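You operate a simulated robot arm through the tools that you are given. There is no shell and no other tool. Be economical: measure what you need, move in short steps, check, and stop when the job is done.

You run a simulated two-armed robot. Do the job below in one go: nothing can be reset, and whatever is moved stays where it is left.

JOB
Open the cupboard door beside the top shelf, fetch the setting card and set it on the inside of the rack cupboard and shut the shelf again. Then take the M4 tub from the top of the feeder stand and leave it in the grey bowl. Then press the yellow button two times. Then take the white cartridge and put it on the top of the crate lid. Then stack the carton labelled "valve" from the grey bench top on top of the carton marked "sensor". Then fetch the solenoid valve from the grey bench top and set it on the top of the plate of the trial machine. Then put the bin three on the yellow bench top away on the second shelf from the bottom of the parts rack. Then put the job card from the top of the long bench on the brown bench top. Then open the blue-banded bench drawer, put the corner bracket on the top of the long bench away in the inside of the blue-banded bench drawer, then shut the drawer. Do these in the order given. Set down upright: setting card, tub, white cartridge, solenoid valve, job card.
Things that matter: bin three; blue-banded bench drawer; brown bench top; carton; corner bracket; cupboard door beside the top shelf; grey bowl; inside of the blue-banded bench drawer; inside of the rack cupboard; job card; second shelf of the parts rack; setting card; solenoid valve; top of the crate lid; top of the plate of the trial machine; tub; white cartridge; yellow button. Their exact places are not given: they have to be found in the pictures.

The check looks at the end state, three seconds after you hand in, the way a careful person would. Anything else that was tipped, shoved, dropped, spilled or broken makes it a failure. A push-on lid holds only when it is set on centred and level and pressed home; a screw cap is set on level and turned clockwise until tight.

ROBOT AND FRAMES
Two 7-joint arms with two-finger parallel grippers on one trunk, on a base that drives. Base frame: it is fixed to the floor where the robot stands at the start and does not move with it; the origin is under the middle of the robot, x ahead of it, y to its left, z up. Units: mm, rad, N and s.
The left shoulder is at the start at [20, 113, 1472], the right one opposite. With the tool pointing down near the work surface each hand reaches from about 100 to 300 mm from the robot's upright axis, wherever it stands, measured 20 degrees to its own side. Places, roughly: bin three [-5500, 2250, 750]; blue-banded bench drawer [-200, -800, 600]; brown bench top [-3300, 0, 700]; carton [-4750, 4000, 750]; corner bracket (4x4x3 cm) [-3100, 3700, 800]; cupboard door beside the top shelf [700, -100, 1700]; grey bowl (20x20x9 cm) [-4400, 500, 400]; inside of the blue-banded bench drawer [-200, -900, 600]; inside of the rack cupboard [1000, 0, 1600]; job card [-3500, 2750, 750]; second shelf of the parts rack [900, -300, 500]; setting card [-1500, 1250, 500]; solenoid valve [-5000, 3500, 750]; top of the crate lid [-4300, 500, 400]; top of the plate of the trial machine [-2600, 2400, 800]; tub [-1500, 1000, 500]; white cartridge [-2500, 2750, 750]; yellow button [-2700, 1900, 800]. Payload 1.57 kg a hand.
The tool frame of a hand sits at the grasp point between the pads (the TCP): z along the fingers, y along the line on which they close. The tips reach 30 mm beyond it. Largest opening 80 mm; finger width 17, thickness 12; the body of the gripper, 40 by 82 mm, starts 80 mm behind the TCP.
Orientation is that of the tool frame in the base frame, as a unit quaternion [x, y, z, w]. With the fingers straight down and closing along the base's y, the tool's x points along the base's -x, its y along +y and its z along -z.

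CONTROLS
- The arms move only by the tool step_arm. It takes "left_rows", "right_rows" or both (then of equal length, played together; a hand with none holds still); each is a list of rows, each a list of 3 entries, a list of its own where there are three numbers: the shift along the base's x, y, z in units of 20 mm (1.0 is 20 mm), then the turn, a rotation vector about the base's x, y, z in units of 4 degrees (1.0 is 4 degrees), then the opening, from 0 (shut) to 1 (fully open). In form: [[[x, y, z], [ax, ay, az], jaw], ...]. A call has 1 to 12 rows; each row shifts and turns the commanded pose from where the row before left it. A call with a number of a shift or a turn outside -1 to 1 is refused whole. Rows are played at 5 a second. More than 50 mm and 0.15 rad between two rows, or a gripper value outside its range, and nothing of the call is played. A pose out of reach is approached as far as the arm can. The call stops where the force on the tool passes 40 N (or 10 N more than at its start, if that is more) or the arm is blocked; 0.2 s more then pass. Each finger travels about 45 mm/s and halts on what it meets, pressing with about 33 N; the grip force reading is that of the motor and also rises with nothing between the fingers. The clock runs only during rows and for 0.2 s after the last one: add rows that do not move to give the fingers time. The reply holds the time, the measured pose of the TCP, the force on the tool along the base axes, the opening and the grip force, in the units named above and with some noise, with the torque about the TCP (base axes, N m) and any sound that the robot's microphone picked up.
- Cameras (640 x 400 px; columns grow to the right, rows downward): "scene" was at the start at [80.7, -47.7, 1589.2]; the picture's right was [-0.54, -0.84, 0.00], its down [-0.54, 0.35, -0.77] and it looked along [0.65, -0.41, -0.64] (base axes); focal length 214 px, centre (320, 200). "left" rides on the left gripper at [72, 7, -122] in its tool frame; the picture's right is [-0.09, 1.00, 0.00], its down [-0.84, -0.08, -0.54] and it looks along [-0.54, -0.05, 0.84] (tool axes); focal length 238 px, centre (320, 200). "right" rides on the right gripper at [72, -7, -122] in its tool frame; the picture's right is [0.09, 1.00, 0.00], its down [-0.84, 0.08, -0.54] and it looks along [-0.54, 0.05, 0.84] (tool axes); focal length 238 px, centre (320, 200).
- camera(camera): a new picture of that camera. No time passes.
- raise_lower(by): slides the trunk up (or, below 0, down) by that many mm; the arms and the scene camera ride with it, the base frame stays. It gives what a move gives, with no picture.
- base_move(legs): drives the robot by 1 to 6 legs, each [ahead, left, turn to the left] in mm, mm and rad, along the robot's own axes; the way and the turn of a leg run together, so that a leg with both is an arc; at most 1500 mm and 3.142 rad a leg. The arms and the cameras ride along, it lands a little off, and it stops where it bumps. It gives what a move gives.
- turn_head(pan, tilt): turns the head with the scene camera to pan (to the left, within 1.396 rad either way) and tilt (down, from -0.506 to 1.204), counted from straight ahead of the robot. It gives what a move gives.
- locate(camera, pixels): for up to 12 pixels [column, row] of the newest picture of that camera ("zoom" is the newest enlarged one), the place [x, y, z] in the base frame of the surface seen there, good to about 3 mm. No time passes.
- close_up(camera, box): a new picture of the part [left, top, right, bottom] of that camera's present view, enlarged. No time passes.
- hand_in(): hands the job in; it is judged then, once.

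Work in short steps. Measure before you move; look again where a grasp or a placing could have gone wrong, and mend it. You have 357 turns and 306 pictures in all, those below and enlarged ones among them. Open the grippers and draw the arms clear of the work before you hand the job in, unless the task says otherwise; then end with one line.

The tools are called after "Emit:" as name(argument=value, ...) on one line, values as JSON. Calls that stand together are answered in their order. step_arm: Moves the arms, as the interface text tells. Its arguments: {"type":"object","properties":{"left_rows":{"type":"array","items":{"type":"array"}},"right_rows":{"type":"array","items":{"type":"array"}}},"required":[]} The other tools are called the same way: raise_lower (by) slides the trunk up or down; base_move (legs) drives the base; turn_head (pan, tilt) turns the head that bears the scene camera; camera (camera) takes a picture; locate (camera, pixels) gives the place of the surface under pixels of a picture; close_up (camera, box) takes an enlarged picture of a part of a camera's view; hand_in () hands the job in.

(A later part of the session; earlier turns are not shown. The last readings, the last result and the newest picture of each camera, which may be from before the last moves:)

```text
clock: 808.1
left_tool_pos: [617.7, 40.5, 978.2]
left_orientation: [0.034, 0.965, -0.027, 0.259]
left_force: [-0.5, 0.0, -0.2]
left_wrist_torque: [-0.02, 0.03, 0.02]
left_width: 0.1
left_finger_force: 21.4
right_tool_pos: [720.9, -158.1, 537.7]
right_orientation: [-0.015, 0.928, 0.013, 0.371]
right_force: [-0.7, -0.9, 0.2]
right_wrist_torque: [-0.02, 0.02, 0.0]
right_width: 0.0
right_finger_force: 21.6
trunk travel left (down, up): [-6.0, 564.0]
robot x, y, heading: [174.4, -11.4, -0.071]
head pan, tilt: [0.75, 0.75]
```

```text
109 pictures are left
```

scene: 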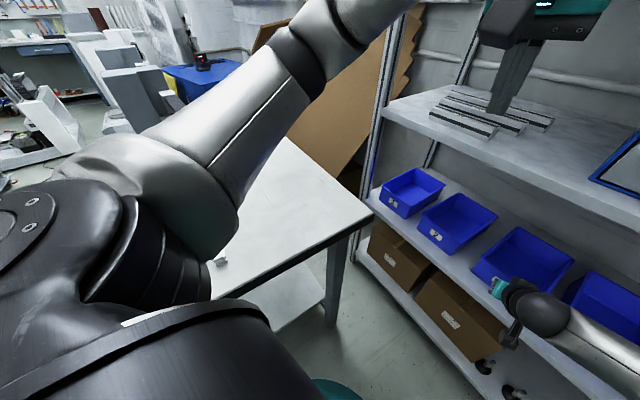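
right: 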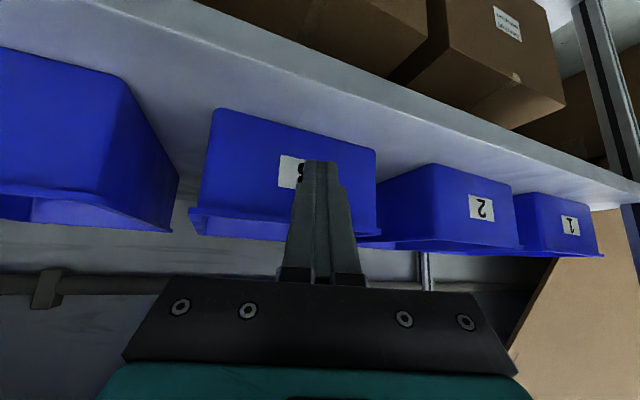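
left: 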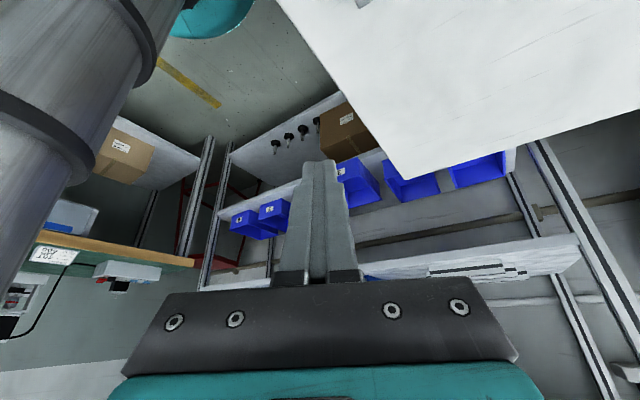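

Bin three now sits on the second shelf in line with the others. I raise the trunk and drive to the long bench's west side for the job card (the corner bracket lies on the same bench).

Emit:
base_move(legs=[[-260, 40, 0]])

Emit:
raise_lower(by=400)

Emit:
base_move(legs=[[-1130, 130, 0], [-1385, 454, 0], [-1414, 151, 0], [-419, 973, 0], [204, 666, 0], [0, 0, -0.24]])

Emit:
turn_head(pan=0.1, tilt=0.55)

Emit:
camera(camera="scene")

```text
clock: 810.0
left_tool_pos: [357.7, 100.2, 979.0]
left_orientation: [0.032, 0.965, -0.025, 0.258]
left_force: [0.5, -0.7, 0.1]
left_wrist_torque: [-0.02, 0.02, 0.0]
left_width: 0.4
left_finger_force: 21.1
right_tool_pos: [462.0, -98.9, 537.1]
right_orientation: [-0.017, 0.928, 0.014, 0.371]
right_force: [0.4, 0.7, -0.5]
right_wrist_torque: [0.01, 0.0, 0.04]
right_width: 0.0
right_finger_force: 21.3
trunk travel left (down, up): [-6.0, 564.0]
robot x, y, heading: [-89.5, 46.2, -0.07]
head pan, tilt: [0.75, 0.75]
```

```text
clock: 813.8
left_tool_pos: [357.6, 100.5, 1379.4]
left_orientation: [0.032, 0.965, -0.026, 0.258]
left_force: [0.9, 1.5, 0.0]
left_wrist_torque: [-0.02, 0.0, 0.01]
left_width: 0.2
left_finger_force: 21.1
right_tool_pos: [461.8, -99.1, 937.7]
right_orientation: [-0.016, 0.929, 0.013, 0.371]
right_force: [-0.2, -0.4, -0.8]
right_wrist_torque: [-0.02, -0.01, 0.02]
right_width: 0.1
right_finger_force: 21.3
trunk travel left (down, up): [-406.0, 164.0]
robot x, y, heading: [-85.6, 45.0, -0.068]
head pan, tilt: [0.75, 0.75]
```

```text
clock: 842.6
left_tool_pos: [-3637.5, 2714.5, 1378.1]
left_orientation: [0.148, 0.954, -0.056, 0.253]
left_force: [-0.6, -1.0, 1.1]
left_wrist_torque: [0.03, 0.0, 0.01]
left_width: 0.0
left_finger_force: 20.8
right_tool_pos: [-3585.2, 2495.1, 937.9]
right_orientation: [0.096, 0.924, -0.031, 0.37]
right_force: [-0.4, 0.3, 1.2]
right_wrist_torque: [-0.01, -0.02, -0.01]
right_width: 0.2
right_finger_force: 21.7
trunk travel left (down, up): [-406.0, 164.0]
robot x, y, heading: [-4084.0, 2770.6, -0.311]
head pan, tilt: [0.75, 0.75]
```

```text
clock: 843.7
left_tool_pos: [-3638.1, 2713.8, 1379.7]
left_orientation: [0.148, 0.955, -0.056, 0.252]
left_force: [0.3, -0.3, -0.6]
left_wrist_torque: [0.02, 0.02, 0.01]
left_width: 0.0
left_finger_force: 21.4
right_tool_pos: [-3586.0, 2495.2, 937.8]
right_orientation: [0.096, 0.923, -0.031, 0.37]
right_force: [0.1, -0.1, 0.9]
right_wrist_torque: [0.02, 0.02, 0.0]
right_width: 0.0
right_finger_force: 21.4
trunk travel left (down, up): [-406.0, 164.0]
robot x, y, heading: [-4078.1, 2767.7, -0.31]
head pan, tilt: [0.099, 0.55]
```

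```text
108 pictures are left
```

scene: 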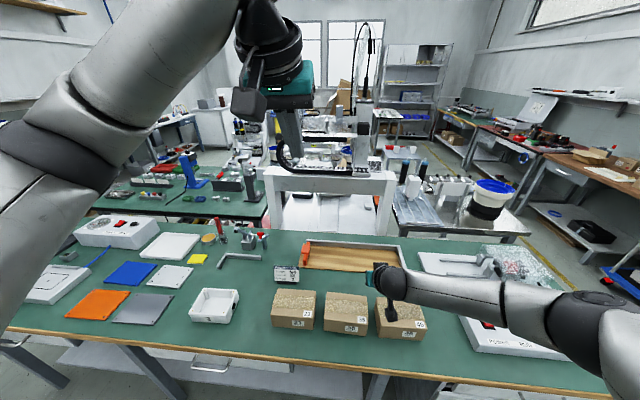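

The job card seems to stand at (287,273). Zoom there and to the left part for the bracket.

Emit:
close_up(camera="scene", box=[190, 220, 350, 340])

Emit:
locate(camera="scene", pixels=[[287, 270], [276, 278], [299, 280], [287, 283], [295, 318], [345, 320], [240, 258], [200, 350], [440, 372], [300, 265]])

Emit:
turn_head(pan=0.75, tilt=0.55)

Emit:
camera(camera="scene")

```text
3.33 times, centred on (270, 280) of scene
```

zoom: 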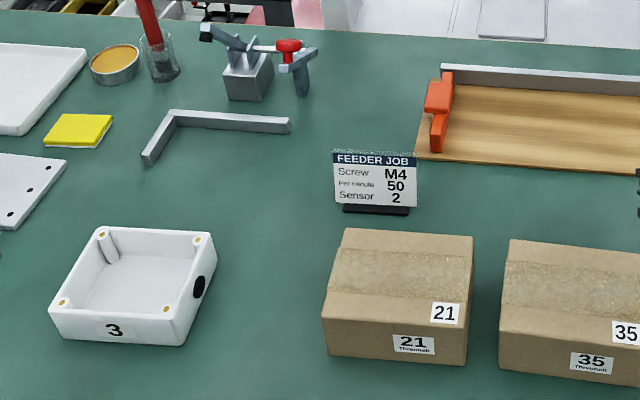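

```text
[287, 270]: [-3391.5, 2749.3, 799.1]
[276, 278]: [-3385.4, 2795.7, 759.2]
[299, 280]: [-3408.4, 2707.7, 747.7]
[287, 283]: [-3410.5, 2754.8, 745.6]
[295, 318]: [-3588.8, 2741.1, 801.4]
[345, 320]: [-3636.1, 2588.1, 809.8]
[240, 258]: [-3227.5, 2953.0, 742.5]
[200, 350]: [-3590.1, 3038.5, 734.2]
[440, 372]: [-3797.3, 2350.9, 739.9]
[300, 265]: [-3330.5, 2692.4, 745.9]
```

```text
clock: 844.7
left_tool_pos: [-3638.0, 2715.1, 1378.5]
left_orientation: [0.148, 0.955, -0.056, 0.253]
left_force: [0.0, 0.1, 0.4]
left_wrist_torque: [0.03, 0.0, 0.01]
left_width: 0.1
left_finger_force: 21.0
right_tool_pos: [-3583.9, 2495.1, 937.6]
right_orientation: [0.097, 0.924, -0.032, 0.37]
right_force: [-0.7, -0.6, 0.1]
right_wrist_torque: [0.03, 0.04, -0.02]
right_width: 0.0
right_finger_force: 20.9
trunk travel left (down, up): [-406.0, 164.0]
robot x, y, heading: [-4085.0, 2768.7, -0.316]
head pan, tilt: [0.75, 0.55]
```

```text
106 pictures are left
```

scene: 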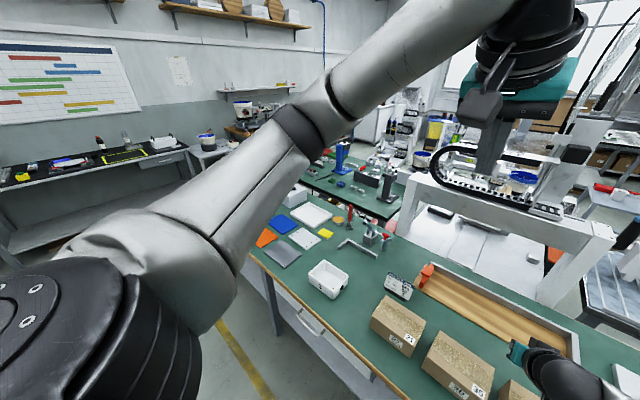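

The "FEEDER JOB" card stands at ≈(-3395,2750), 270 mm inside the bench's west edge. I bring the right hand back to tool-down and move the base to (-3890,2899), heading 0.73, for a sideways reach.

Emit:
step_arm(right_rows=[[[-0.65, 0.12, 0], [0.175, 0.92, 0], 1], [[-0.65, 0.12, 0], [0.175, 0.92, 0], 1], [[-0.65, 0.12, 0], [0.175, 0.92, 0], 1], [[-0.65, 0.12, 0], [0.175, 0.92, 0], 1], [[-0.65, 0.12, 0], [0.175, 0.92, 0], 1], [[-0.65, 0.12, 0], [0.175, 0.92, 0], 1], [[-0.65, 0.12, 0], [0.175, 0.92, 0], 1], [[-0.65, 0.12, 0], [0.175, 0.92, 0], 1], [[-0.65, 0.12, 0], [0.175, 0.92, 0], 1], [[-0.65, 0.12, 0], [0.175, 0.92, 0], 1], [[-0.65, 0.12, 0], [0.175, 0.92, 0], 1], [[-0.65, 0.12, 0], [0.175, 0.92, 0], 1]])

Emit:
step_arm(right_rows=[[[0, 0, 1], [0, 0, 0], 1], [[0, 0, 1], [0, 0, 0], 1], [[0, 0, 1], [0, 0, 0], 1], [[0, 0, 1], [0, 0, 0], 1], [[0, 0, 1], [0, 0, 0], 1], [[0, 0, 1], [0, 0, 0], 1], [[0, 0, 1], [0, 0, 0], 1], [[0, 0, 1], [0, 0, 0], 1], [[0, 0, 1], [0, 0, 0], 1]])

Emit:
base_move(legs=[[0, 0, 1.043], [210, -31, 0]])

Emit:
camera(camera="right")

```text
clock: 847.3
left_tool_pos: [-3636.7, 2713.9, 1378.2]
left_orientation: [0.149, 0.954, -0.056, 0.253]
left_force: [0.5, 0.1, 0.1]
left_wrist_torque: [-0.06, -0.02, 0.0]
left_width: 0.0
left_finger_force: 21.3
right_tool_pos: [-3740.2, 2524.8, 938.1]
right_orientation: [0.104, 0.995, 0.001, -0.012]
right_force: [-0.7, -0.4, -1.0]
right_wrist_torque: [0.03, -0.02, 0.03]
right_width: 79.9
right_finger_force: 0.0
trunk travel left (down, up): [-406.0, 164.0]
robot x, y, heading: [-4084.4, 2771.0, -0.31]
head pan, tilt: [0.75, 0.55]
```

```text
clock: 849.3
left_tool_pos: [-3637.8, 2713.8, 1379.1]
left_orientation: [0.148, 0.954, -0.057, 0.254]
left_force: [0.6, -0.5, -0.2]
left_wrist_torque: [-0.02, 0.01, 0.03]
left_width: 0.0
left_finger_force: 21.0
right_tool_pos: [-3742.4, 2526.5, 1118.8]
right_orientation: [0.104, 0.995, 0.001, -0.012]
right_force: [-0.4, 0.0, 0.3]
right_wrist_torque: [-0.01, -0.02, 0.01]
right_width: 80.1
right_finger_force: 0.0
trunk travel left (down, up): [-406.0, 164.0]
robot x, y, heading: [-4078.6, 2771.0, -0.317]
head pan, tilt: [0.75, 0.55]
```

```text
clock: 853.6
left_tool_pos: [-3632.9, 3242.1, 1378.3]
left_orientation: [-0.346, 0.902, 0.076, 0.247]
left_force: [0.9, -0.7, 0.0]
left_wrist_torque: [-0.05, 0.0, 0.03]
left_width: 0.0
left_finger_force: 21.3
right_tool_pos: [-3522.1, 3056.5, 1117.2]
right_orientation: [-0.405, 0.914, -0.005, -0.011]
right_force: [-0.1, -1.0, -0.6]
right_wrist_torque: [0.0, 0.03, 0.04]
right_width: 80.0
right_finger_force: 0.1
trunk travel left (down, up): [-406.0, 164.0]
robot x, y, heading: [-3903.3, 2887.8, 0.732]
head pan, tilt: [0.75, 0.55]
```

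```text
105 pictures are left
```

right: 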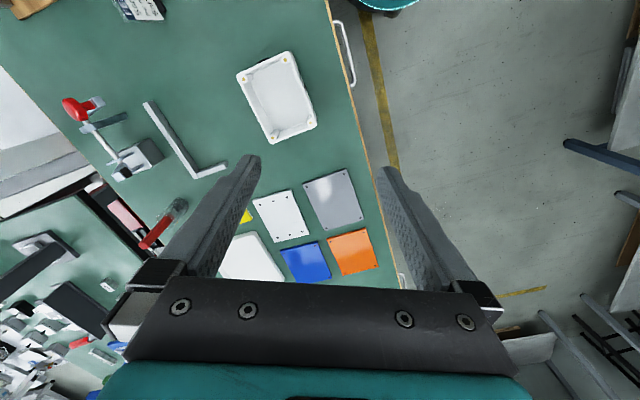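

Card visible at the view's top edge. Lower the trunk 120 and swing the hand over to the card.

Emit:
raise_lower(by=-120)

Emit:
step_arm(right_rows=[[[0.42, -1, 0], [0, 0, 0], 1], [[0.42, -1, 0], [0, 0, 0], 1], [[0.42, -1, 0], [0, 0, 0], 1], [[0.42, -1, 0], [0, 0, 0], 1], [[0.42, -1, 0], [0, 0, 0], 1], [[0.42, -1, 0], [0, 0, 0], 1], [[0.42, -1, 0], [0, 0, 0], 1], [[0.42, -1, 0], [0, 0, 0], 1], [[0.42, -1, 0], [0, 0, 0], 1], [[0.42, -1, 0], [0, 0, 0], 1], [[0.42, -1, 0], [0, 0, 0], 1], [[0.42, -1, 0], [0, 0, 0], 1]])

Emit:
camera(camera="right")

```text
clock: 855.1
left_tool_pos: [-3633.2, 3241.1, 1258.5]
left_orientation: [-0.346, 0.902, 0.077, 0.247]
left_force: [-0.4, -0.4, -0.2]
left_wrist_torque: [0.01, -0.03, -0.01]
left_width: 0.0
left_finger_force: 21.1
right_tool_pos: [-3521.7, 3056.0, 997.8]
right_orientation: [-0.405, 0.914, -0.004, -0.01]
right_force: [0.0, -0.6, 0.3]
right_wrist_torque: [-0.02, 0.04, 0.0]
right_width: 80.1
right_finger_force: 0.0
trunk travel left (down, up): [-286.0, 284.0]
robot x, y, heading: [-3904.0, 2884.4, 0.727]
head pan, tilt: [0.75, 0.55]
```

```text
clock: 857.7
left_tool_pos: [-3633.1, 3241.1, 1258.0]
left_orientation: [-0.346, 0.902, 0.077, 0.248]
left_force: [0.3, -0.2, -0.2]
left_wrist_torque: [-0.02, 0.0, 0.01]
left_width: 0.0
left_finger_force: 21.6
right_tool_pos: [-3423.0, 2815.6, 999.7]
right_orientation: [-0.405, 0.914, -0.006, -0.01]
right_force: [0.5, -0.6, 0.3]
right_wrist_torque: [-0.02, 0.02, 0.01]
right_width: 79.8
right_finger_force: 0.1
trunk travel left (down, up): [-286.0, 284.0]
robot x, y, heading: [-3906.7, 2886.2, 0.732]
head pan, tilt: [0.75, 0.55]
```

```text
104 pictures are left
```

right: 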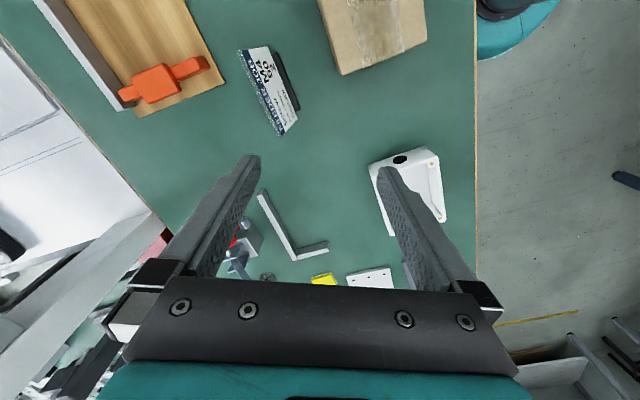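

The card is at (268,90). Locate its ends and foot.

Emit:
locate(camera="right", pixels=[[240, 55], [280, 132], [262, 92], [290, 80], [272, 50], [297, 122], [255, 70]])

Emit:
close_up(camera="right", box=[215, 30, 325, 150])

```text
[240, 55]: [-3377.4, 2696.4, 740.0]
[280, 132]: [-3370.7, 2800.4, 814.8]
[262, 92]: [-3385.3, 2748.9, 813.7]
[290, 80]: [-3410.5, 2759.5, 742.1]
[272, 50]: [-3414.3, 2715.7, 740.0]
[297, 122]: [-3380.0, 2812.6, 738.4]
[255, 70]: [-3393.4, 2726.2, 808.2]
```

```text
3.33 times, centred on (270, 90) of right
```

zoom: 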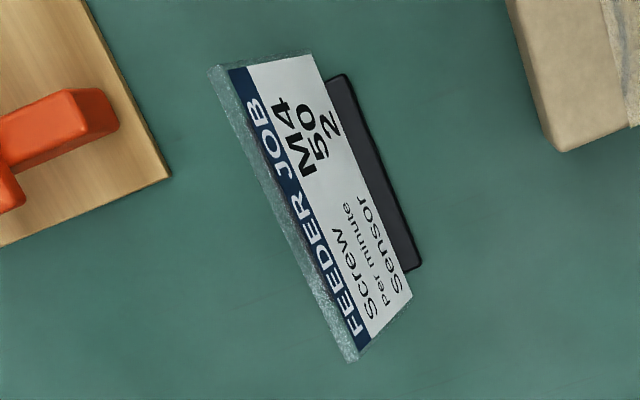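

Plate top centre (-3385,2752,814), az 74°. I nudge the base 25 mm closer, centre over the plate and yaw toward its normal.

Emit:
base_move(legs=[[13, -21, 0]])

Emit:
step_arm(right_rows=[[[0.17, -0.95, 0], [0, 0, 0.7], 1], [[0.17, -0.95, 0], [0, 0, 0.7], 1], [[0.17, -0.95, 0], [0, 0, 0.7], 1], [[0, 0, 0], [0, 0, 0.7], 1], [[0, 0, 0], [0, 0, 0.7], 1]])

Emit:
camera(camera="right")

```text
clock: 858.5
left_tool_pos: [-3607.4, 3234.6, 1257.8]
left_orientation: [-0.346, 0.902, 0.077, 0.247]
left_force: [0.3, -0.1, 1.0]
left_wrist_torque: [0.0, 0.01, 0.06]
left_width: 0.1
left_finger_force: 21.1
right_tool_pos: [-3397.9, 2809.1, 1000.0]
right_orientation: [-0.404, 0.914, -0.005, -0.01]
right_force: [-0.1, 0.2, 0.3]
right_wrist_torque: [0.0, 0.02, -0.01]
right_width: 79.8
right_finger_force: 0.2
trunk travel left (down, up): [-286.0, 284.0]
robot x, y, heading: [-3882.4, 2877.4, 0.734]
head pan, tilt: [0.75, 0.55]
```

```text
clock: 859.7
left_tool_pos: [-3610.9, 3235.4, 1258.9]
left_orientation: [-0.346, 0.902, 0.076, 0.247]
left_force: [-0.3, 0.1, 0.2]
left_wrist_torque: [-0.01, -0.01, 0.02]
left_width: 0.0
left_finger_force: 20.9
right_tool_pos: [-3420.9, 2785.7, 996.2]
right_orientation: [-0.513, 0.858, -0.008, -0.008]
right_force: [0.8, 0.4, 0.1]
right_wrist_torque: [0.0, -0.02, -0.02]
right_width: 79.8
right_finger_force: 0.1
right hand out of reach, approached as far as the arm can: row 3, 4, 5
trunk travel left (down, up): [-286.0, 284.0]
robot x, y, heading: [-3884.7, 2880.1, 0.726]
head pan, tilt: [0.75, 0.55]
```

```text
102 pictures are left
```

right: 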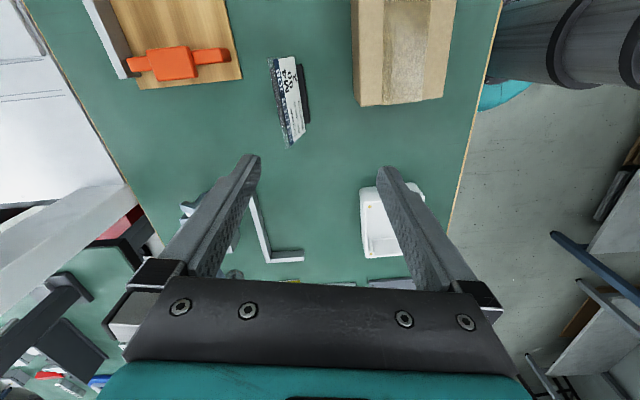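

Yaw costs reach; I go back ~11° in yaw and move over the card centre.

Emit:
step_arm(right_rows=[[[0.3, -0.3, 0], [0, 0, -0.8], 1], [[0.4, -0.45, 0], [0, 0, -0.8], 1], [[0.4, -0.45, 0], [0, 0, -0.8], 1], [[0.4, -0.45, 0], [0, 0, 0], 1], [[0.1, -0.1, 0], [0, 0, 0], 1]])

Emit:
raise_lower(by=-140)

Emit:
camera(camera="right")

```text
clock: 860.9
left_tool_pos: [-3609.8, 3234.4, 1259.6]
left_orientation: [-0.345, 0.902, 0.077, 0.248]
left_force: [0.0, 0.9, 0.1]
left_wrist_torque: [0.0, 0.0, -0.02]
left_width: 0.2
left_finger_force: 21.8
right_tool_pos: [-3391.4, 2755.1, 996.0]
right_orientation: [-0.438, 0.899, -0.006, -0.01]
right_force: [0.1, 0.0, 0.6]
right_wrist_torque: [0.0, -0.01, 0.02]
right_width: 79.7
right_finger_force: 0.0
right hand out of reach, approached as far as the arm can: row 4
trunk travel left (down, up): [-286.0, 284.0]
robot x, y, heading: [-3880.7, 2878.2, 0.73]
head pan, tilt: [0.75, 0.55]
```

```text
clock: 862.6
left_tool_pos: [-3609.9, 3234.5, 1118.6]
left_orientation: [-0.346, 0.902, 0.076, 0.248]
left_force: [0.4, -0.4, 0.0]
left_wrist_torque: [0.03, 0.02, -0.02]
left_width: 0.0
left_finger_force: 21.0
right_tool_pos: [-3391.7, 2755.3, 855.9]
right_orientation: [-0.439, 0.898, -0.007, -0.009]
right_force: [-0.8, -0.6, -0.3]
right_wrist_torque: [0.01, -0.04, 0.0]
right_width: 80.3
right_finger_force: 0.1
trunk travel left (down, up): [-146.0, 424.0]
robot x, y, heading: [-3880.7, 2876.3, 0.735]
head pan, tilt: [0.75, 0.55]
```

```text
101 pictures are left
```

right: 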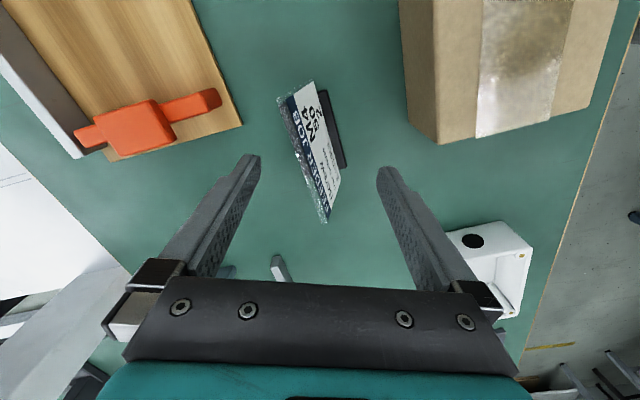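

The card is centred between the open fingers. Lower 68 mm and close.

Emit:
raise_lower(by=-68)

Emit:
step_arm(right_rows=[[[0, 0, 0], [0, 0, 0], 0.6], [[0, 0, 0], [0, 0, 0], 0.4], [[0, 0, 0], [0, 0, 0], 0.2], [[0, 0, 0], [0, 0, 0], 0], [[0, 0, 0], [0, 0, 0], 0], [[0, 0, 0], [0, 0, 0], 0], [[0, 0, 0], [0, 0, 0], 0]])

Emit:
camera(camera="right")

```text
clock: 863.6
left_tool_pos: [-3610.2, 3234.5, 1051.1]
left_orientation: [-0.345, 0.902, 0.076, 0.248]
left_force: [-0.4, -0.1, -0.4]
left_wrist_torque: [0.0, 0.01, 0.01]
left_width: 0.1
left_finger_force: 21.4
right_tool_pos: [-3391.6, 2755.1, 787.9]
right_orientation: [-0.438, 0.899, -0.007, -0.009]
right_force: [-0.2, 0.5, -0.5]
right_wrist_torque: [0.03, -0.01, -0.02]
right_width: 80.1
right_finger_force: 0.0
trunk travel left (down, up): [-78.0, 492.0]
robot x, y, heading: [-3882.3, 2876.3, 0.727]
head pan, tilt: [0.75, 0.55]
```

```text
clock: 865.2
left_tool_pos: [-3610.9, 3234.3, 1051.3]
left_orientation: [-0.346, 0.902, 0.076, 0.247]
left_force: [-0.4, 0.0, 0.1]
left_wrist_torque: [-0.04, 0.0, 0.0]
left_width: 0.1
left_finger_force: 21.2
right_tool_pos: [-3392.1, 2754.8, 786.4]
right_orientation: [-0.439, 0.898, -0.007, -0.01]
right_force: [0.8, 0.6, 1.1]
right_wrist_torque: [0.03, 0.04, -0.02]
right_width: 5.7
right_finger_force: 25.5
trunk travel left (down, up): [-78.0, 492.0]
robot x, y, heading: [-3882.3, 2880.6, 0.726]
head pan, tilt: [0.75, 0.55]
```

```text
100 pictures are left
```

right: 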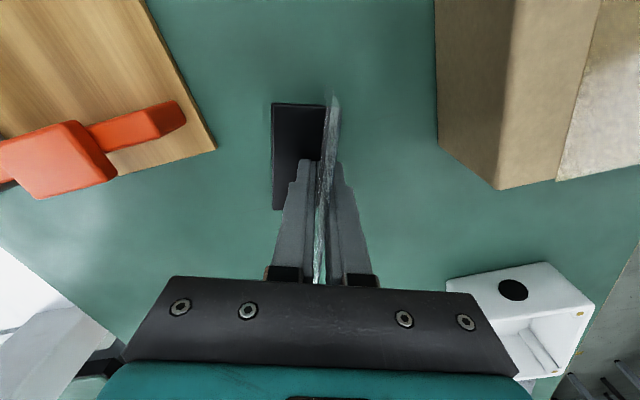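

Job card gripped (5.7 mm), foot clear. I lift, swing the hand back to the front, and drive to the brown bench.

Emit:
raise_lower(by=215)

Emit:
step_arm(right_rows=[[[-0.4, 1, 0], [0, 0, 0], 0], [[-0.4, 1, 0], [0, 0, 0], 0], [[-0.4, 1, 0], [0, 0, 0], 0], [[-0.4, 1, 0], [0, 0, 0], 0], [[-0.4, 1, 0], [0, 0, 0], 0], [[-0.4, 1, 0], [0, 0, 0], 0], [[-0.4, 1, 0], [0, 0, 0], 0], [[-0.4, 1, 0], [0, 0, 0], 0], [[-0.4, 1, 0], [0, 0, 0], 0], [[-0.4, 1, 0], [0, 0, 0], 0], [[-0.4, 1, 0], [0, 0, 0], 0], [[-0.4, 1, 0], [0, 0, 0], 0]])

Emit:
base_move(legs=[[-320, 45, 0], [-1008, -976, 0], [143, -665, 0], [0, 0, -2.59]])

Emit:
turn_head(pan=0.1, tilt=0.65)

Emit:
camera(camera="scene")

```text
clock: 867.5
left_tool_pos: [-3610.4, 3234.1, 1266.4]
left_orientation: [-0.346, 0.902, 0.076, 0.247]
left_force: [0.3, 0.4, -0.5]
left_wrist_torque: [-0.04, 0.01, 0.01]
left_width: 0.0
left_finger_force: 21.1
right_tool_pos: [-3392.0, 2755.3, 1001.3]
right_orientation: [-0.439, 0.899, -0.007, -0.01]
right_force: [-0.3, 0.6, -1.1]
right_wrist_torque: [0.0, 0.01, 0.0]
right_width: 5.5
right_finger_force: 25.3
trunk travel left (down, up): [-293.0, 277.0]
robot x, y, heading: [-3880.8, 2882.7, 0.728]
head pan, tilt: [0.75, 0.55]
```

```text
clock: 870.1
left_tool_pos: [-3610.1, 3234.6, 1266.1]
left_orientation: [-0.345, 0.902, 0.077, 0.248]
left_force: [-0.3, -0.5, -0.9]
left_wrist_torque: [0.0, 0.01, 0.0]
left_width: 0.0
left_finger_force: 20.9
right_tool_pos: [-3487.0, 2994.5, 1002.2]
right_orientation: [-0.439, 0.898, -0.007, -0.011]
right_force: [-1.0, -0.2, -1.2]
right_wrist_torque: [0.0, -0.03, 0.0]
right_width: 5.6
right_finger_force: 25.8
trunk travel left (down, up): [-293.0, 277.0]
robot x, y, heading: [-3884.0, 2877.0, 0.731]
head pan, tilt: [0.75, 0.55]
```

```text
clock: 888.5
left_tool_pos: [-3761.1, 443.9, 1266.4]
left_orientation: [0.791, 0.554, -0.223, 0.134]
left_force: [0.1, -0.2, 0.3]
left_wrist_torque: [-0.03, 0.0, 0.0]
left_width: 0.1
left_finger_force: 21.7
right_tool_pos: [-3981.3, 598.2, 1003.7]
right_orientation: [0.765, 0.644, 0.008, -0.009]
right_force: [0.0, 0.5, -1.0]
right_wrist_torque: [-0.02, 0.01, -0.01]
right_width: 5.5
right_finger_force: 25.4
trunk travel left (down, up): [-293.0, 277.0]
robot x, y, heading: [-3691.0, 887.3, -1.924]
head pan, tilt: [0.75, 0.55]
```

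```text
clock: 889.6
left_tool_pos: [-3760.8, 444.4, 1265.9]
left_orientation: [0.792, 0.553, -0.222, 0.134]
left_force: [-0.2, -0.7, 0.0]
left_wrist_torque: [-0.02, 0.02, -0.02]
left_width: 0.0
left_finger_force: 21.2
right_tool_pos: [-3980.9, 598.7, 1003.8]
right_orientation: [0.765, 0.644, 0.007, -0.008]
right_force: [-0.9, 1.1, -1.6]
right_wrist_torque: [-0.05, 0.02, 0.0]
right_width: 5.5
right_finger_force: 25.0
trunk travel left (down, up): [-293.0, 277.0]
robot x, y, heading: [-3689.6, 885.2, -1.92]
head pan, tilt: [0.099, 0.649]
```

```text
99 pictures are left
```

scene: 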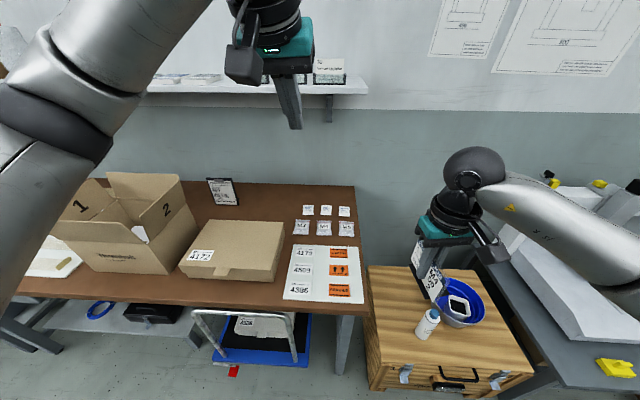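

I look for a free patch on the brown bench: the front strip before box 4172 and the area right of it. Measuring.

Emit:
locate(camera="scene", pixels=[[230, 283], [230, 300], [170, 278], [170, 296], [282, 260], [288, 285], [262, 200], [290, 195], [350, 300], [120, 290], [275, 300], [358, 250]])

Emit:
close_up(camera="scene", box=[140, 170, 370, 320])

```text
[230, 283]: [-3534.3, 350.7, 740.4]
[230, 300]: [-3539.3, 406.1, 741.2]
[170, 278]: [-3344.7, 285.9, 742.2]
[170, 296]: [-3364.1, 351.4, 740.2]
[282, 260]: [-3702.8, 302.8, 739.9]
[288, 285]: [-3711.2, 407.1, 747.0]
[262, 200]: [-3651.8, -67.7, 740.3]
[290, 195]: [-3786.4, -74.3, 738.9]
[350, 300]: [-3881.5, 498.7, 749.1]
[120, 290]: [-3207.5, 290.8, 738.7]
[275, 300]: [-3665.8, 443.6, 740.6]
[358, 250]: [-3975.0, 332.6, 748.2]
```

```text
2.67 times, centred on (255, 245) of scene
```

zoom: 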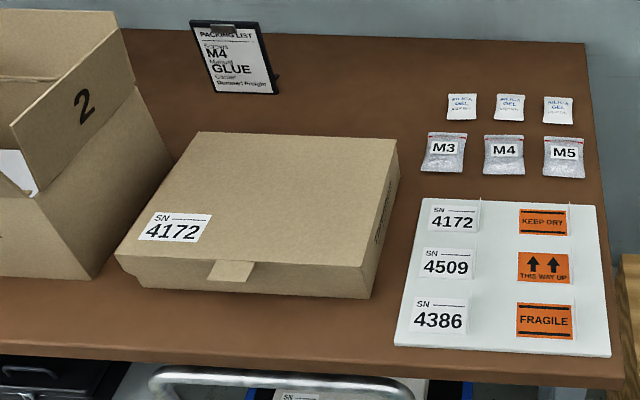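

There's a ~70 mm deep free strip in front of box 4172, around (-3446,350). I turn to heading -1.01, drive to (-3330,733), and yaw the card parallel to the bench edge.

Emit:
base_move(legs=[[0, 0, 0.91], [310, 224, 0]])

Emit:
turn_head(pan=-0.6, tilt=0.8)

Emit:
camera(camera="scene")

```text
clock: 894.3
left_tool_pos: [-3036.0, 412.2, 1267.2]
left_orientation: [0.471, 0.843, -0.141, 0.217]
left_force: [-0.6, -0.1, -0.2]
left_wrist_torque: [0.06, -0.01, 0.02]
left_width: 0.2
left_finger_force: 21.4
right_tool_pos: [-3294.1, 334.0, 1002.9]
right_orientation: [0.408, 0.913, 0.003, -0.012]
right_force: [0.3, -0.4, 0.2]
right_wrist_torque: [0.02, 0.01, 0.04]
right_width: 5.5
right_finger_force: 25.0
trunk travel left (down, up): [-293.0, 277.0]
robot x, y, heading: [-3336.0, 743.9, -1.021]
head pan, tilt: [0.099, 0.649]
```

```text
clock: 895.4
left_tool_pos: [-3036.6, 412.5, 1265.7]
left_orientation: [0.471, 0.843, -0.141, 0.218]
left_force: [0.2, 0.0, -0.7]
left_wrist_torque: [-0.01, 0.0, 0.01]
left_width: 0.0
left_finger_force: 21.3
right_tool_pos: [-3292.7, 334.2, 1003.6]
right_orientation: [0.408, 0.913, 0.003, -0.012]
right_force: [1.0, 0.4, -1.1]
right_wrist_torque: [0.01, 0.0, 0.0]
right_width: 5.3
right_finger_force: 26.1
trunk travel left (down, up): [-293.0, 277.0]
robot x, y, heading: [-3336.3, 740.0, -1.023]
head pan, tilt: [-0.6, 0.799]
```

```text
97 pictures are left
```

scene: 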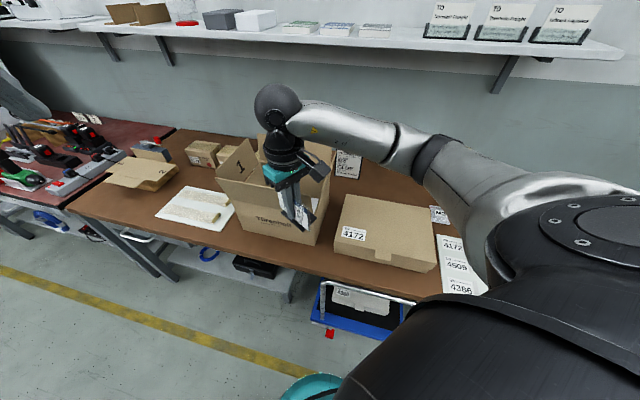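

More free bench is visible at left (≈(130,205)) and in front of the boxes. Locate candidate spots.

Emit:
locate(camera="scene", pixels=[[318, 255], [330, 262], [345, 268], [325, 240], [300, 262], [335, 278], [125, 205], [100, 205], [200, 235], [420, 285], [380, 285]])

```text
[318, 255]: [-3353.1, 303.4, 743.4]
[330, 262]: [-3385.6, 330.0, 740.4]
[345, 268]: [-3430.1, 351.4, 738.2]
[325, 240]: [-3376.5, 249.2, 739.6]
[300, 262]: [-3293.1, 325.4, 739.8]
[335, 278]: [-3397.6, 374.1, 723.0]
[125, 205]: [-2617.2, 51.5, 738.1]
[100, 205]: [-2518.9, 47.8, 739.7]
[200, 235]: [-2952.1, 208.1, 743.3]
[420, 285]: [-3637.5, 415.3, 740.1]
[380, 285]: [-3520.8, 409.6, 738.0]
```

Good spot at ≈(-3393,343) in front of the gap between boxes. Move the card there and yaw 31° to be parallel with the edge.

Emit:
step_arm(right_rows=[[[-0.7, 0.06, 0], [0, 0, 0.97], 0], [[-0.7, 0.06, 0], [0, 0, 0.97], 0], [[-0.7, 0.06, 0], [0, 0, 0.97], 0], [[-0.7, 0.06, 0], [0, 0, 0.97], 0], [[-0.7, 0.06, 0], [0, 0, 0.97], 0], [[-0.7, 0.06, 0], [0, 0, 0.97], 0], [[-0.7, 0.06, 0], [0, 0, 0.97], 0], [[-0.1, 0.06, 0], [0, 0, 0.97], 0]])

Emit:
raise_lower(by=-150)

Emit:
camera(camera="right")

Emit:
close_up(camera="scene", box=[240, 150, 440, 310])

```text
clock: 897.2
left_tool_pos: [-3037.1, 411.6, 1266.1]
left_orientation: [0.471, 0.843, -0.141, 0.218]
left_force: [-0.3, -0.8, -0.3]
left_wrist_torque: [0.03, -0.02, -0.03]
left_width: 0.0
left_finger_force: 21.0
right_tool_pos: [-3395.3, 344.6, 1002.8]
right_orientation: [0.148, 0.989, 0.0, -0.012]
right_force: [-0.2, -0.1, -0.7]
right_wrist_torque: [-0.01, -0.02, -0.01]
right_width: 5.3
right_finger_force: 25.4
trunk travel left (down, up): [-293.0, 277.0]
robot x, y, heading: [-3335.1, 744.5, -1.018]
head pan, tilt: [-0.6, 0.799]
```

```text
clock: 898.9
left_tool_pos: [-3037.4, 411.7, 1116.4]
left_orientation: [0.471, 0.843, -0.141, 0.217]
left_force: [0.3, -0.5, 0.6]
left_wrist_torque: [0.02, -0.01, 0.0]
left_width: 0.0
left_finger_force: 20.9
right_tool_pos: [-3396.2, 344.4, 853.2]
right_orientation: [0.149, 0.989, 0.0, -0.011]
right_force: [-0.2, 0.3, -0.9]
right_wrist_torque: [0.01, 0.03, 0.01]
right_width: 5.3
right_finger_force: 25.4
trunk travel left (down, up): [-143.0, 427.0]
robot x, y, heading: [-3340.4, 743.7, -1.019]
head pan, tilt: [-0.6, 0.799]
```

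```text
96 pictures are left
```

right: 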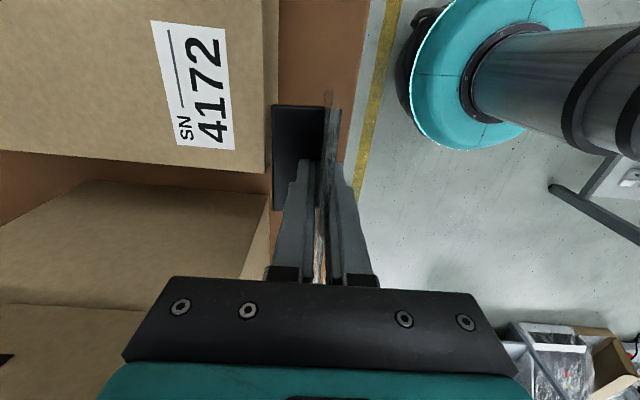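

```text
2.50 times, centred on (340, 230) of scene
```

zoom: 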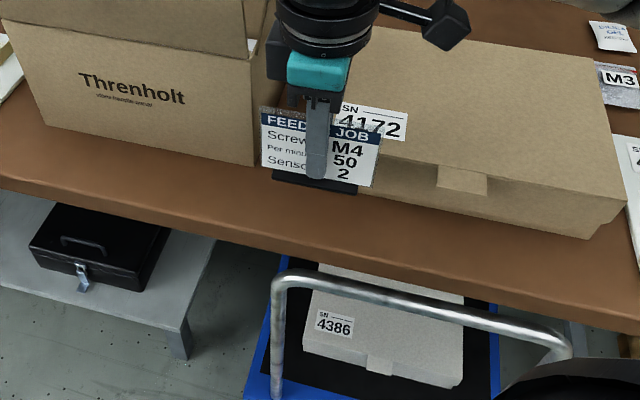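

The foot's inner edge is very close to box 4172; I shift 11 mm outward, then lower to just above contact.

Emit:
step_arm(right_rows=[[[0.16, 0.53, 0], [0, 0, 0], 0]])

Emit:
raise_lower(by=-56)

Emit:
close_up(camera="scene", box=[240, 150, 440, 310])

Emit:
camera(camera="right")

```text
clock: 899.3
left_tool_pos: [-3036.6, 410.9, 1116.1]
left_orientation: [0.471, 0.843, -0.142, 0.218]
left_force: [0.4, 0.2, -0.1]
left_wrist_torque: [0.0, -0.03, -0.02]
left_width: 0.0
left_finger_force: 21.3
right_tool_pos: [-3391.5, 356.5, 852.4]
right_orientation: [0.149, 0.989, 0.0, -0.011]
right_force: [0.3, -0.3, -0.9]
right_wrist_torque: [-0.01, 0.01, 0.0]
right_width: 5.3
right_finger_force: 25.3
trunk travel left (down, up): [-143.0, 427.0]
robot x, y, heading: [-3337.3, 746.0, -1.021]
head pan, tilt: [-0.6, 0.799]
```

```text
clock: 900.3
left_tool_pos: [-3036.7, 412.4, 1060.0]
left_orientation: [0.471, 0.843, -0.142, 0.218]
left_force: [-0.9, 0.0, 1.0]
left_wrist_torque: [-0.01, 0.0, -0.03]
left_width: 0.2
left_finger_force: 21.1
right_tool_pos: [-3393.8, 354.0, 796.9]
right_orientation: [0.148, 0.989, 0.0, -0.012]
right_force: [0.1, 0.3, 0.0]
right_wrist_torque: [0.01, -0.02, 0.02]
right_width: 5.6
right_finger_force: 25.7
trunk travel left (down, up): [-87.0, 483.0]
robot x, y, heading: [-3340.0, 741.3, -1.015]
head pan, tilt: [-0.6, 0.799]
```

```text
2.50 times, centred on (340, 230) of scene
```

zoom: 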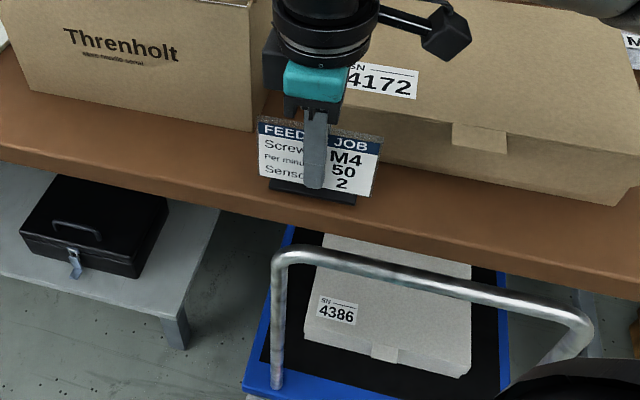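

```text
93 pictures are left
```

right: 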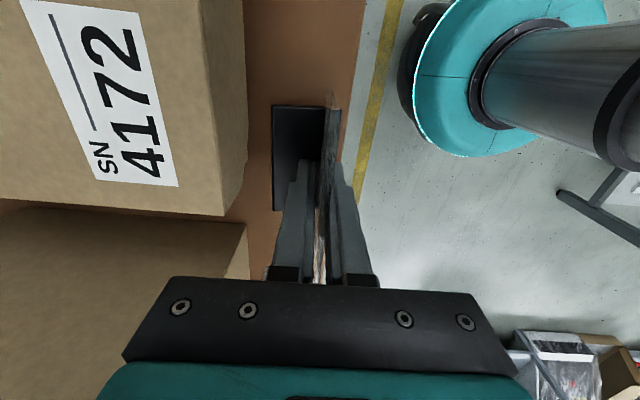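

Slightly too near the bench edge now; shift 6 mm inward, then lower to contact.

Emit:
step_arm(right_rows=[[[-0.09, -0.3, 0], [0, 0, 0], 0], [[0, 0, -0.25], [0, 0, 0], 0], [[0, 0, -0.15], [0, 0, 0], 0], [[0, 0, -0.1], [0, 0, 0], 0]])

```text
clock: 901.3
left_tool_pos: [-3037.0, 412.2, 1059.9]
left_orientation: [0.471, 0.843, -0.141, 0.217]
left_force: [0.8, 0.2, -1.0]
left_wrist_torque: [0.01, 0.04, 0.01]
left_width: 0.1
left_finger_force: 21.7
right_tool_pos: [-3394.5, 348.5, 787.0]
right_orientation: [0.149, 0.989, -0.001, -0.011]
right_force: [-2.1, 0.9, 7.7]
right_wrist_torque: [0.14, 0.12, 0.02]
right_width: 5.4
right_finger_force: 25.5
trunk travel left (down, up): [-87.0, 483.0]
robot x, y, heading: [-3341.1, 742.6, -1.017]
head pan, tilt: [-0.6, 0.799]
```

Contact (8 N). Open gradually and rise.

Emit:
step_arm(right_rows=[[[0, 0, 0], [0, 0, 0], 0.08], [[0, 0, 0], [0, 0, 0], 0.15], [[0, 0, 0], [0, 0, 0], 0.3], [[0, 0, 0], [0, 0, 0], 0.3]])

Emit:
raise_lower(by=220)

Emit:
close_up(camera="scene", box=[240, 150, 440, 310])

```text
clock: 902.3
left_tool_pos: [-3036.4, 410.9, 1060.0]
left_orientation: [0.472, 0.843, -0.141, 0.217]
left_force: [-0.4, 0.1, -0.6]
left_wrist_torque: [0.02, -0.01, 0.01]
left_width: 0.2
left_finger_force: 21.6
right_tool_pos: [-3394.1, 348.4, 787.6]
right_orientation: [0.149, 0.989, 0.0, -0.011]
right_force: [0.6, 0.3, -0.2]
right_wrist_torque: [0.0, -0.03, -0.01]
right_width: 24.0
right_finger_force: 0.1
trunk travel left (down, up): [-87.0, 483.0]
robot x, y, heading: [-3341.0, 742.2, -1.021]
head pan, tilt: [-0.6, 0.799]
```

```text
clock: 904.6
left_tool_pos: [-3035.5, 411.4, 1279.6]
left_orientation: [0.471, 0.843, -0.141, 0.217]
left_force: [0.0, 0.3, 0.2]
left_wrist_torque: [0.0, 0.07, 0.01]
left_width: 0.1
left_finger_force: 21.1
right_tool_pos: [-3393.8, 348.4, 1006.6]
right_orientation: [0.148, 0.989, 0.0, -0.012]
right_force: [-0.3, -0.2, 0.3]
right_wrist_torque: [0.0, 0.0, 0.0]
right_width: 24.0
right_finger_force: 0.1
trunk travel left (down, up): [-307.0, 263.0]
robot x, y, heading: [-3337.7, 742.4, -1.019]
head pan, tilt: [-0.6, 0.799]
```

```text
2.50 times, centred on (340, 230) of scene
```

zoom: 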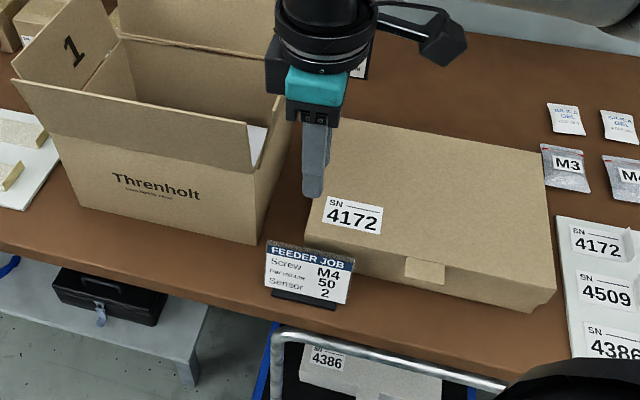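

Job card stands upright on the brown bench. Finally the drawer: drive to its front near (-50,-250) and look.

Emit:
base_move(legs=[[-60, 0, 0], [0, 0, 1.02], [1138, -160, 0], [1300, -500, 0], [830, -330, 0], [0, 0, -1.75]])

Emit:
turn_head(pan=0.0, tilt=0.8)

Emit:
camera(camera="scene")

```text
clock: 928.6
left_tool_pos: [-98.5, -607.4, 1280.4]
left_orientation: [0.732, 0.63, -0.207, 0.155]
left_force: [0.1, -1.0, 0.3]
left_wrist_torque: [0.01, -0.01, 0.0]
left_width: 0.1
left_finger_force: 21.6
right_tool_pos: [-413.8, -424.3, 1007.9]
right_orientation: [0.479, 0.878, 0.004, -0.01]
right_force: [0.5, -0.2, 0.2]
right_wrist_torque: [0.0, 0.02, -0.02]
right_width: 24.0
right_finger_force: 0.1
trunk travel left (down, up): [-307.0, 263.0]
robot x, y, heading: [-119.4, -160.6, -1.723]
head pan, tilt: [-0.6, 0.799]
```

```text
clock: 929.6
left_tool_pos: [-99.9, -607.1, 1279.3]
left_orientation: [0.732, 0.63, -0.208, 0.156]
left_force: [0.3, -0.4, 0.5]
left_wrist_torque: [0.0, -0.01, 0.06]
left_width: 0.2
left_finger_force: 21.1
right_tool_pos: [-413.0, -425.6, 1006.0]
right_orientation: [0.479, 0.878, 0.004, -0.011]
right_force: [0.0, 0.3, 0.2]
right_wrist_torque: [-0.02, 0.0, -0.01]
right_width: 24.1
right_finger_force: 0.0
trunk travel left (down, up): [-307.0, 263.0]
robot x, y, heading: [-114.8, -160.6, -1.724]
head pan, tilt: [0.0, 0.799]
```

```text
91 pictures are left
```

scene: 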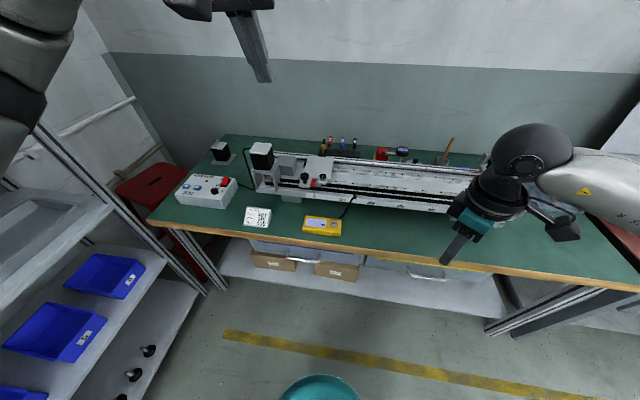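

Two drawers under the bench edge; zoom to see the bands.

Emit:
close_up(camera="scene", box=[220, 225, 520, 310])

Emit:
locate(camera="scene", pixels=[[300, 262], [290, 260], [312, 261], [430, 276], [250, 238], [360, 252], [300, 247], [470, 268], [330, 250]])

```text
2.13 times, centred on (370, 268) of scene
```

zoom: 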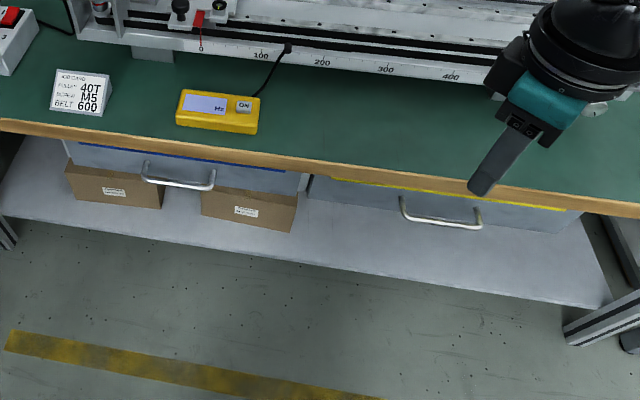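

```text
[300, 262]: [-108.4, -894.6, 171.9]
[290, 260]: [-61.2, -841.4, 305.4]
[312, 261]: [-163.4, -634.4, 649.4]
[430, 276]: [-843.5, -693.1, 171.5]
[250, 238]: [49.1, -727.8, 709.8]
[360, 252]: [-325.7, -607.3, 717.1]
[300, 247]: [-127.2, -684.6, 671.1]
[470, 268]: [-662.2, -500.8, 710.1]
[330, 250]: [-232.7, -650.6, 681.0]
```

The left drawer has the blue band. Measure its handle and front.

Emit:
locate(camera="zoom", pixels=[[180, 187], [165, 184], [200, 189], [145, 165], [214, 175], [120, 160], [240, 178], [300, 185], [70, 150], [180, 158], [180, 172]])

```text
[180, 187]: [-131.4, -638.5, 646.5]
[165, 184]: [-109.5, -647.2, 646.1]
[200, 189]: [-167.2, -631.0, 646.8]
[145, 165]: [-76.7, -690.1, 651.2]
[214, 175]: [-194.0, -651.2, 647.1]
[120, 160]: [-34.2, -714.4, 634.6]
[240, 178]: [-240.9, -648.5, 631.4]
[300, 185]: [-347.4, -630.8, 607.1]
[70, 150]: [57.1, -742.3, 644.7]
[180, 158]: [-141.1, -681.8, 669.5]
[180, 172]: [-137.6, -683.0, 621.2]
```

Handle bar is at ≈(-131,-639,646), 44 mm off the drawer face. I position the base so the right hand (tool-down, closing along the pull direction) is right above it, then lower.

Emit:
base_move(legs=[[0, 0, 0.698], [94, -8, 0]])

Emit:
step_arm(right_rows=[[[0, 0, 0], [0, 0, 0], 0.6], [[0, 0, 0], [0, 0, 0], 0.6]])

Emit:
raise_lower(by=-200)

Emit:
camera(camera="right")

```text
clock: 932.6
left_tool_pos: [222.3, -578.1, 1279.3]
left_orientation: [0.476, 0.84, -0.143, 0.216]
left_force: [0.3, -0.3, -0.2]
left_wrist_torque: [0.02, 0.03, -0.02]
left_width: 0.1
left_finger_force: 21.1
right_tool_pos: [-135.9, -637.7, 1006.9]
right_orientation: [0.155, 0.988, 0.001, -0.013]
right_force: [0.8, -0.1, -0.2]
right_wrist_torque: [0.02, 0.04, -0.01]
right_width: 23.9
right_finger_force: 0.1
trunk travel left (down, up): [-307.0, 263.0]
robot x, y, heading: [-75.3, -247.5, -1.035]
head pan, tilt: [0.0, 0.799]
```

```text
clock: 933.2
left_tool_pos: [222.1, -577.0, 1280.0]
left_orientation: [0.476, 0.84, -0.143, 0.217]
left_force: [-0.4, -0.1, 0.1]
left_wrist_torque: [-0.01, 0.0, 0.01]
left_width: 0.0
left_finger_force: 20.7
right_tool_pos: [-136.6, -636.2, 1007.4]
right_orientation: [0.154, 0.988, 0.0, -0.011]
right_force: [0.2, 0.3, 1.1]
right_wrist_torque: [0.01, 0.0, -0.02]
right_width: 48.2
right_finger_force: 0.2
trunk travel left (down, up): [-307.0, 263.0]
robot x, y, heading: [-78.2, -242.0, -1.026]
head pan, tilt: [0.0, 0.799]
```

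```text
clock: 935.3
left_tool_pos: [222.5, -576.7, 1081.2]
left_orientation: [0.476, 0.841, -0.142, 0.217]
left_force: [-0.3, -0.5, -0.4]
left_wrist_torque: [-0.02, -0.02, -0.02]
left_width: 0.2
left_finger_force: 21.1
right_tool_pos: [-134.6, -636.5, 807.1]
right_orientation: [0.154, 0.988, 0.0, -0.012]
right_force: [-0.2, 0.5, -0.2]
right_wrist_torque: [0.02, 0.02, 0.03]
right_width: 48.0
right_finger_force: 0.1
trunk travel left (down, up): [-107.0, 463.0]
robot x, y, heading: [-77.3, -244.4, -1.03]
head pan, tilt: [0.0, 0.799]
```

```text
89 pictures are left
```

right: 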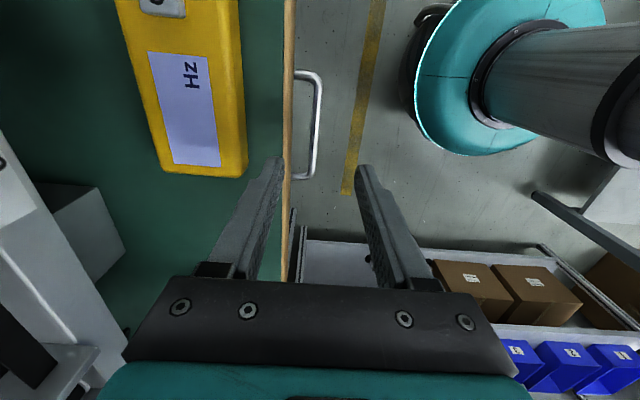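

The bar (317,120) is centred. I narrow the jaws to ~25 mm so the inner finger clears the bench edge, then lower onto the bar.

Emit:
step_arm(right_rows=[[[0, 0, 0], [0, 0, 0], 0.32], [[0, 0, 0], [0, 0, 0], 0.32], [[0, 0, 0], [0, 0, 0], 0.32]])

Emit:
raise_lower(by=-105)

Emit:
camera(camera="right")

```text
clock: 936.1
left_tool_pos: [223.2, -576.7, 1080.0]
left_orientation: [0.475, 0.841, -0.143, 0.218]
left_force: [1.1, 0.4, 0.2]
left_wrist_torque: [0.01, 0.01, -0.02]
left_width: 0.1
left_finger_force: 21.2
right_tool_pos: [-135.3, -635.6, 807.4]
right_orientation: [0.153, 0.988, 0.0, -0.011]
right_force: [-0.5, -0.2, 0.3]
right_wrist_torque: [-0.01, -0.04, -0.01]
right_width: 25.5
right_finger_force: 0.1
trunk travel left (down, up): [-107.0, 463.0]
robot x, y, heading: [-76.2, -243.6, -1.029]
head pan, tilt: [0.0, 0.799]
```

```text
clock: 937.5
left_tool_pos: [222.1, -576.6, 975.1]
left_orientation: [0.476, 0.841, -0.143, 0.217]
left_force: [0.3, 0.4, -0.1]
left_wrist_torque: [-0.06, 0.0, -0.01]
left_width: 0.2
left_finger_force: 20.9
right_tool_pos: [-135.8, -637.1, 701.4]
right_orientation: [0.153, 0.988, 0.0, -0.013]
right_force: [-0.2, 0.4, -0.7]
right_wrist_torque: [0.03, -0.02, -0.02]
right_width: 24.7
right_finger_force: 0.0
trunk travel left (down, up): [-2.0, 568.0]
robot x, y, heading: [-74.7, -243.2, -1.029]
head pan, tilt: [0.0, 0.799]
```

```text
88 pictures are left
```

right: 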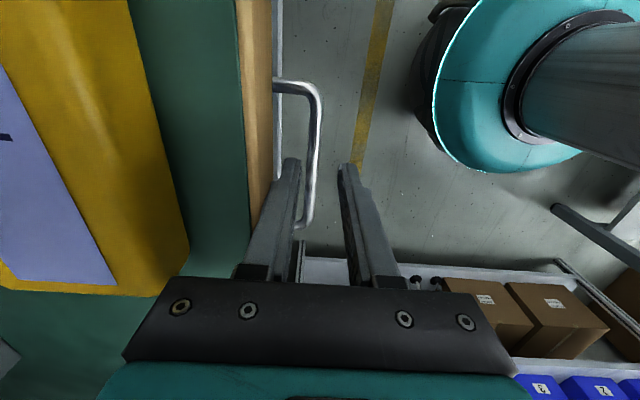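

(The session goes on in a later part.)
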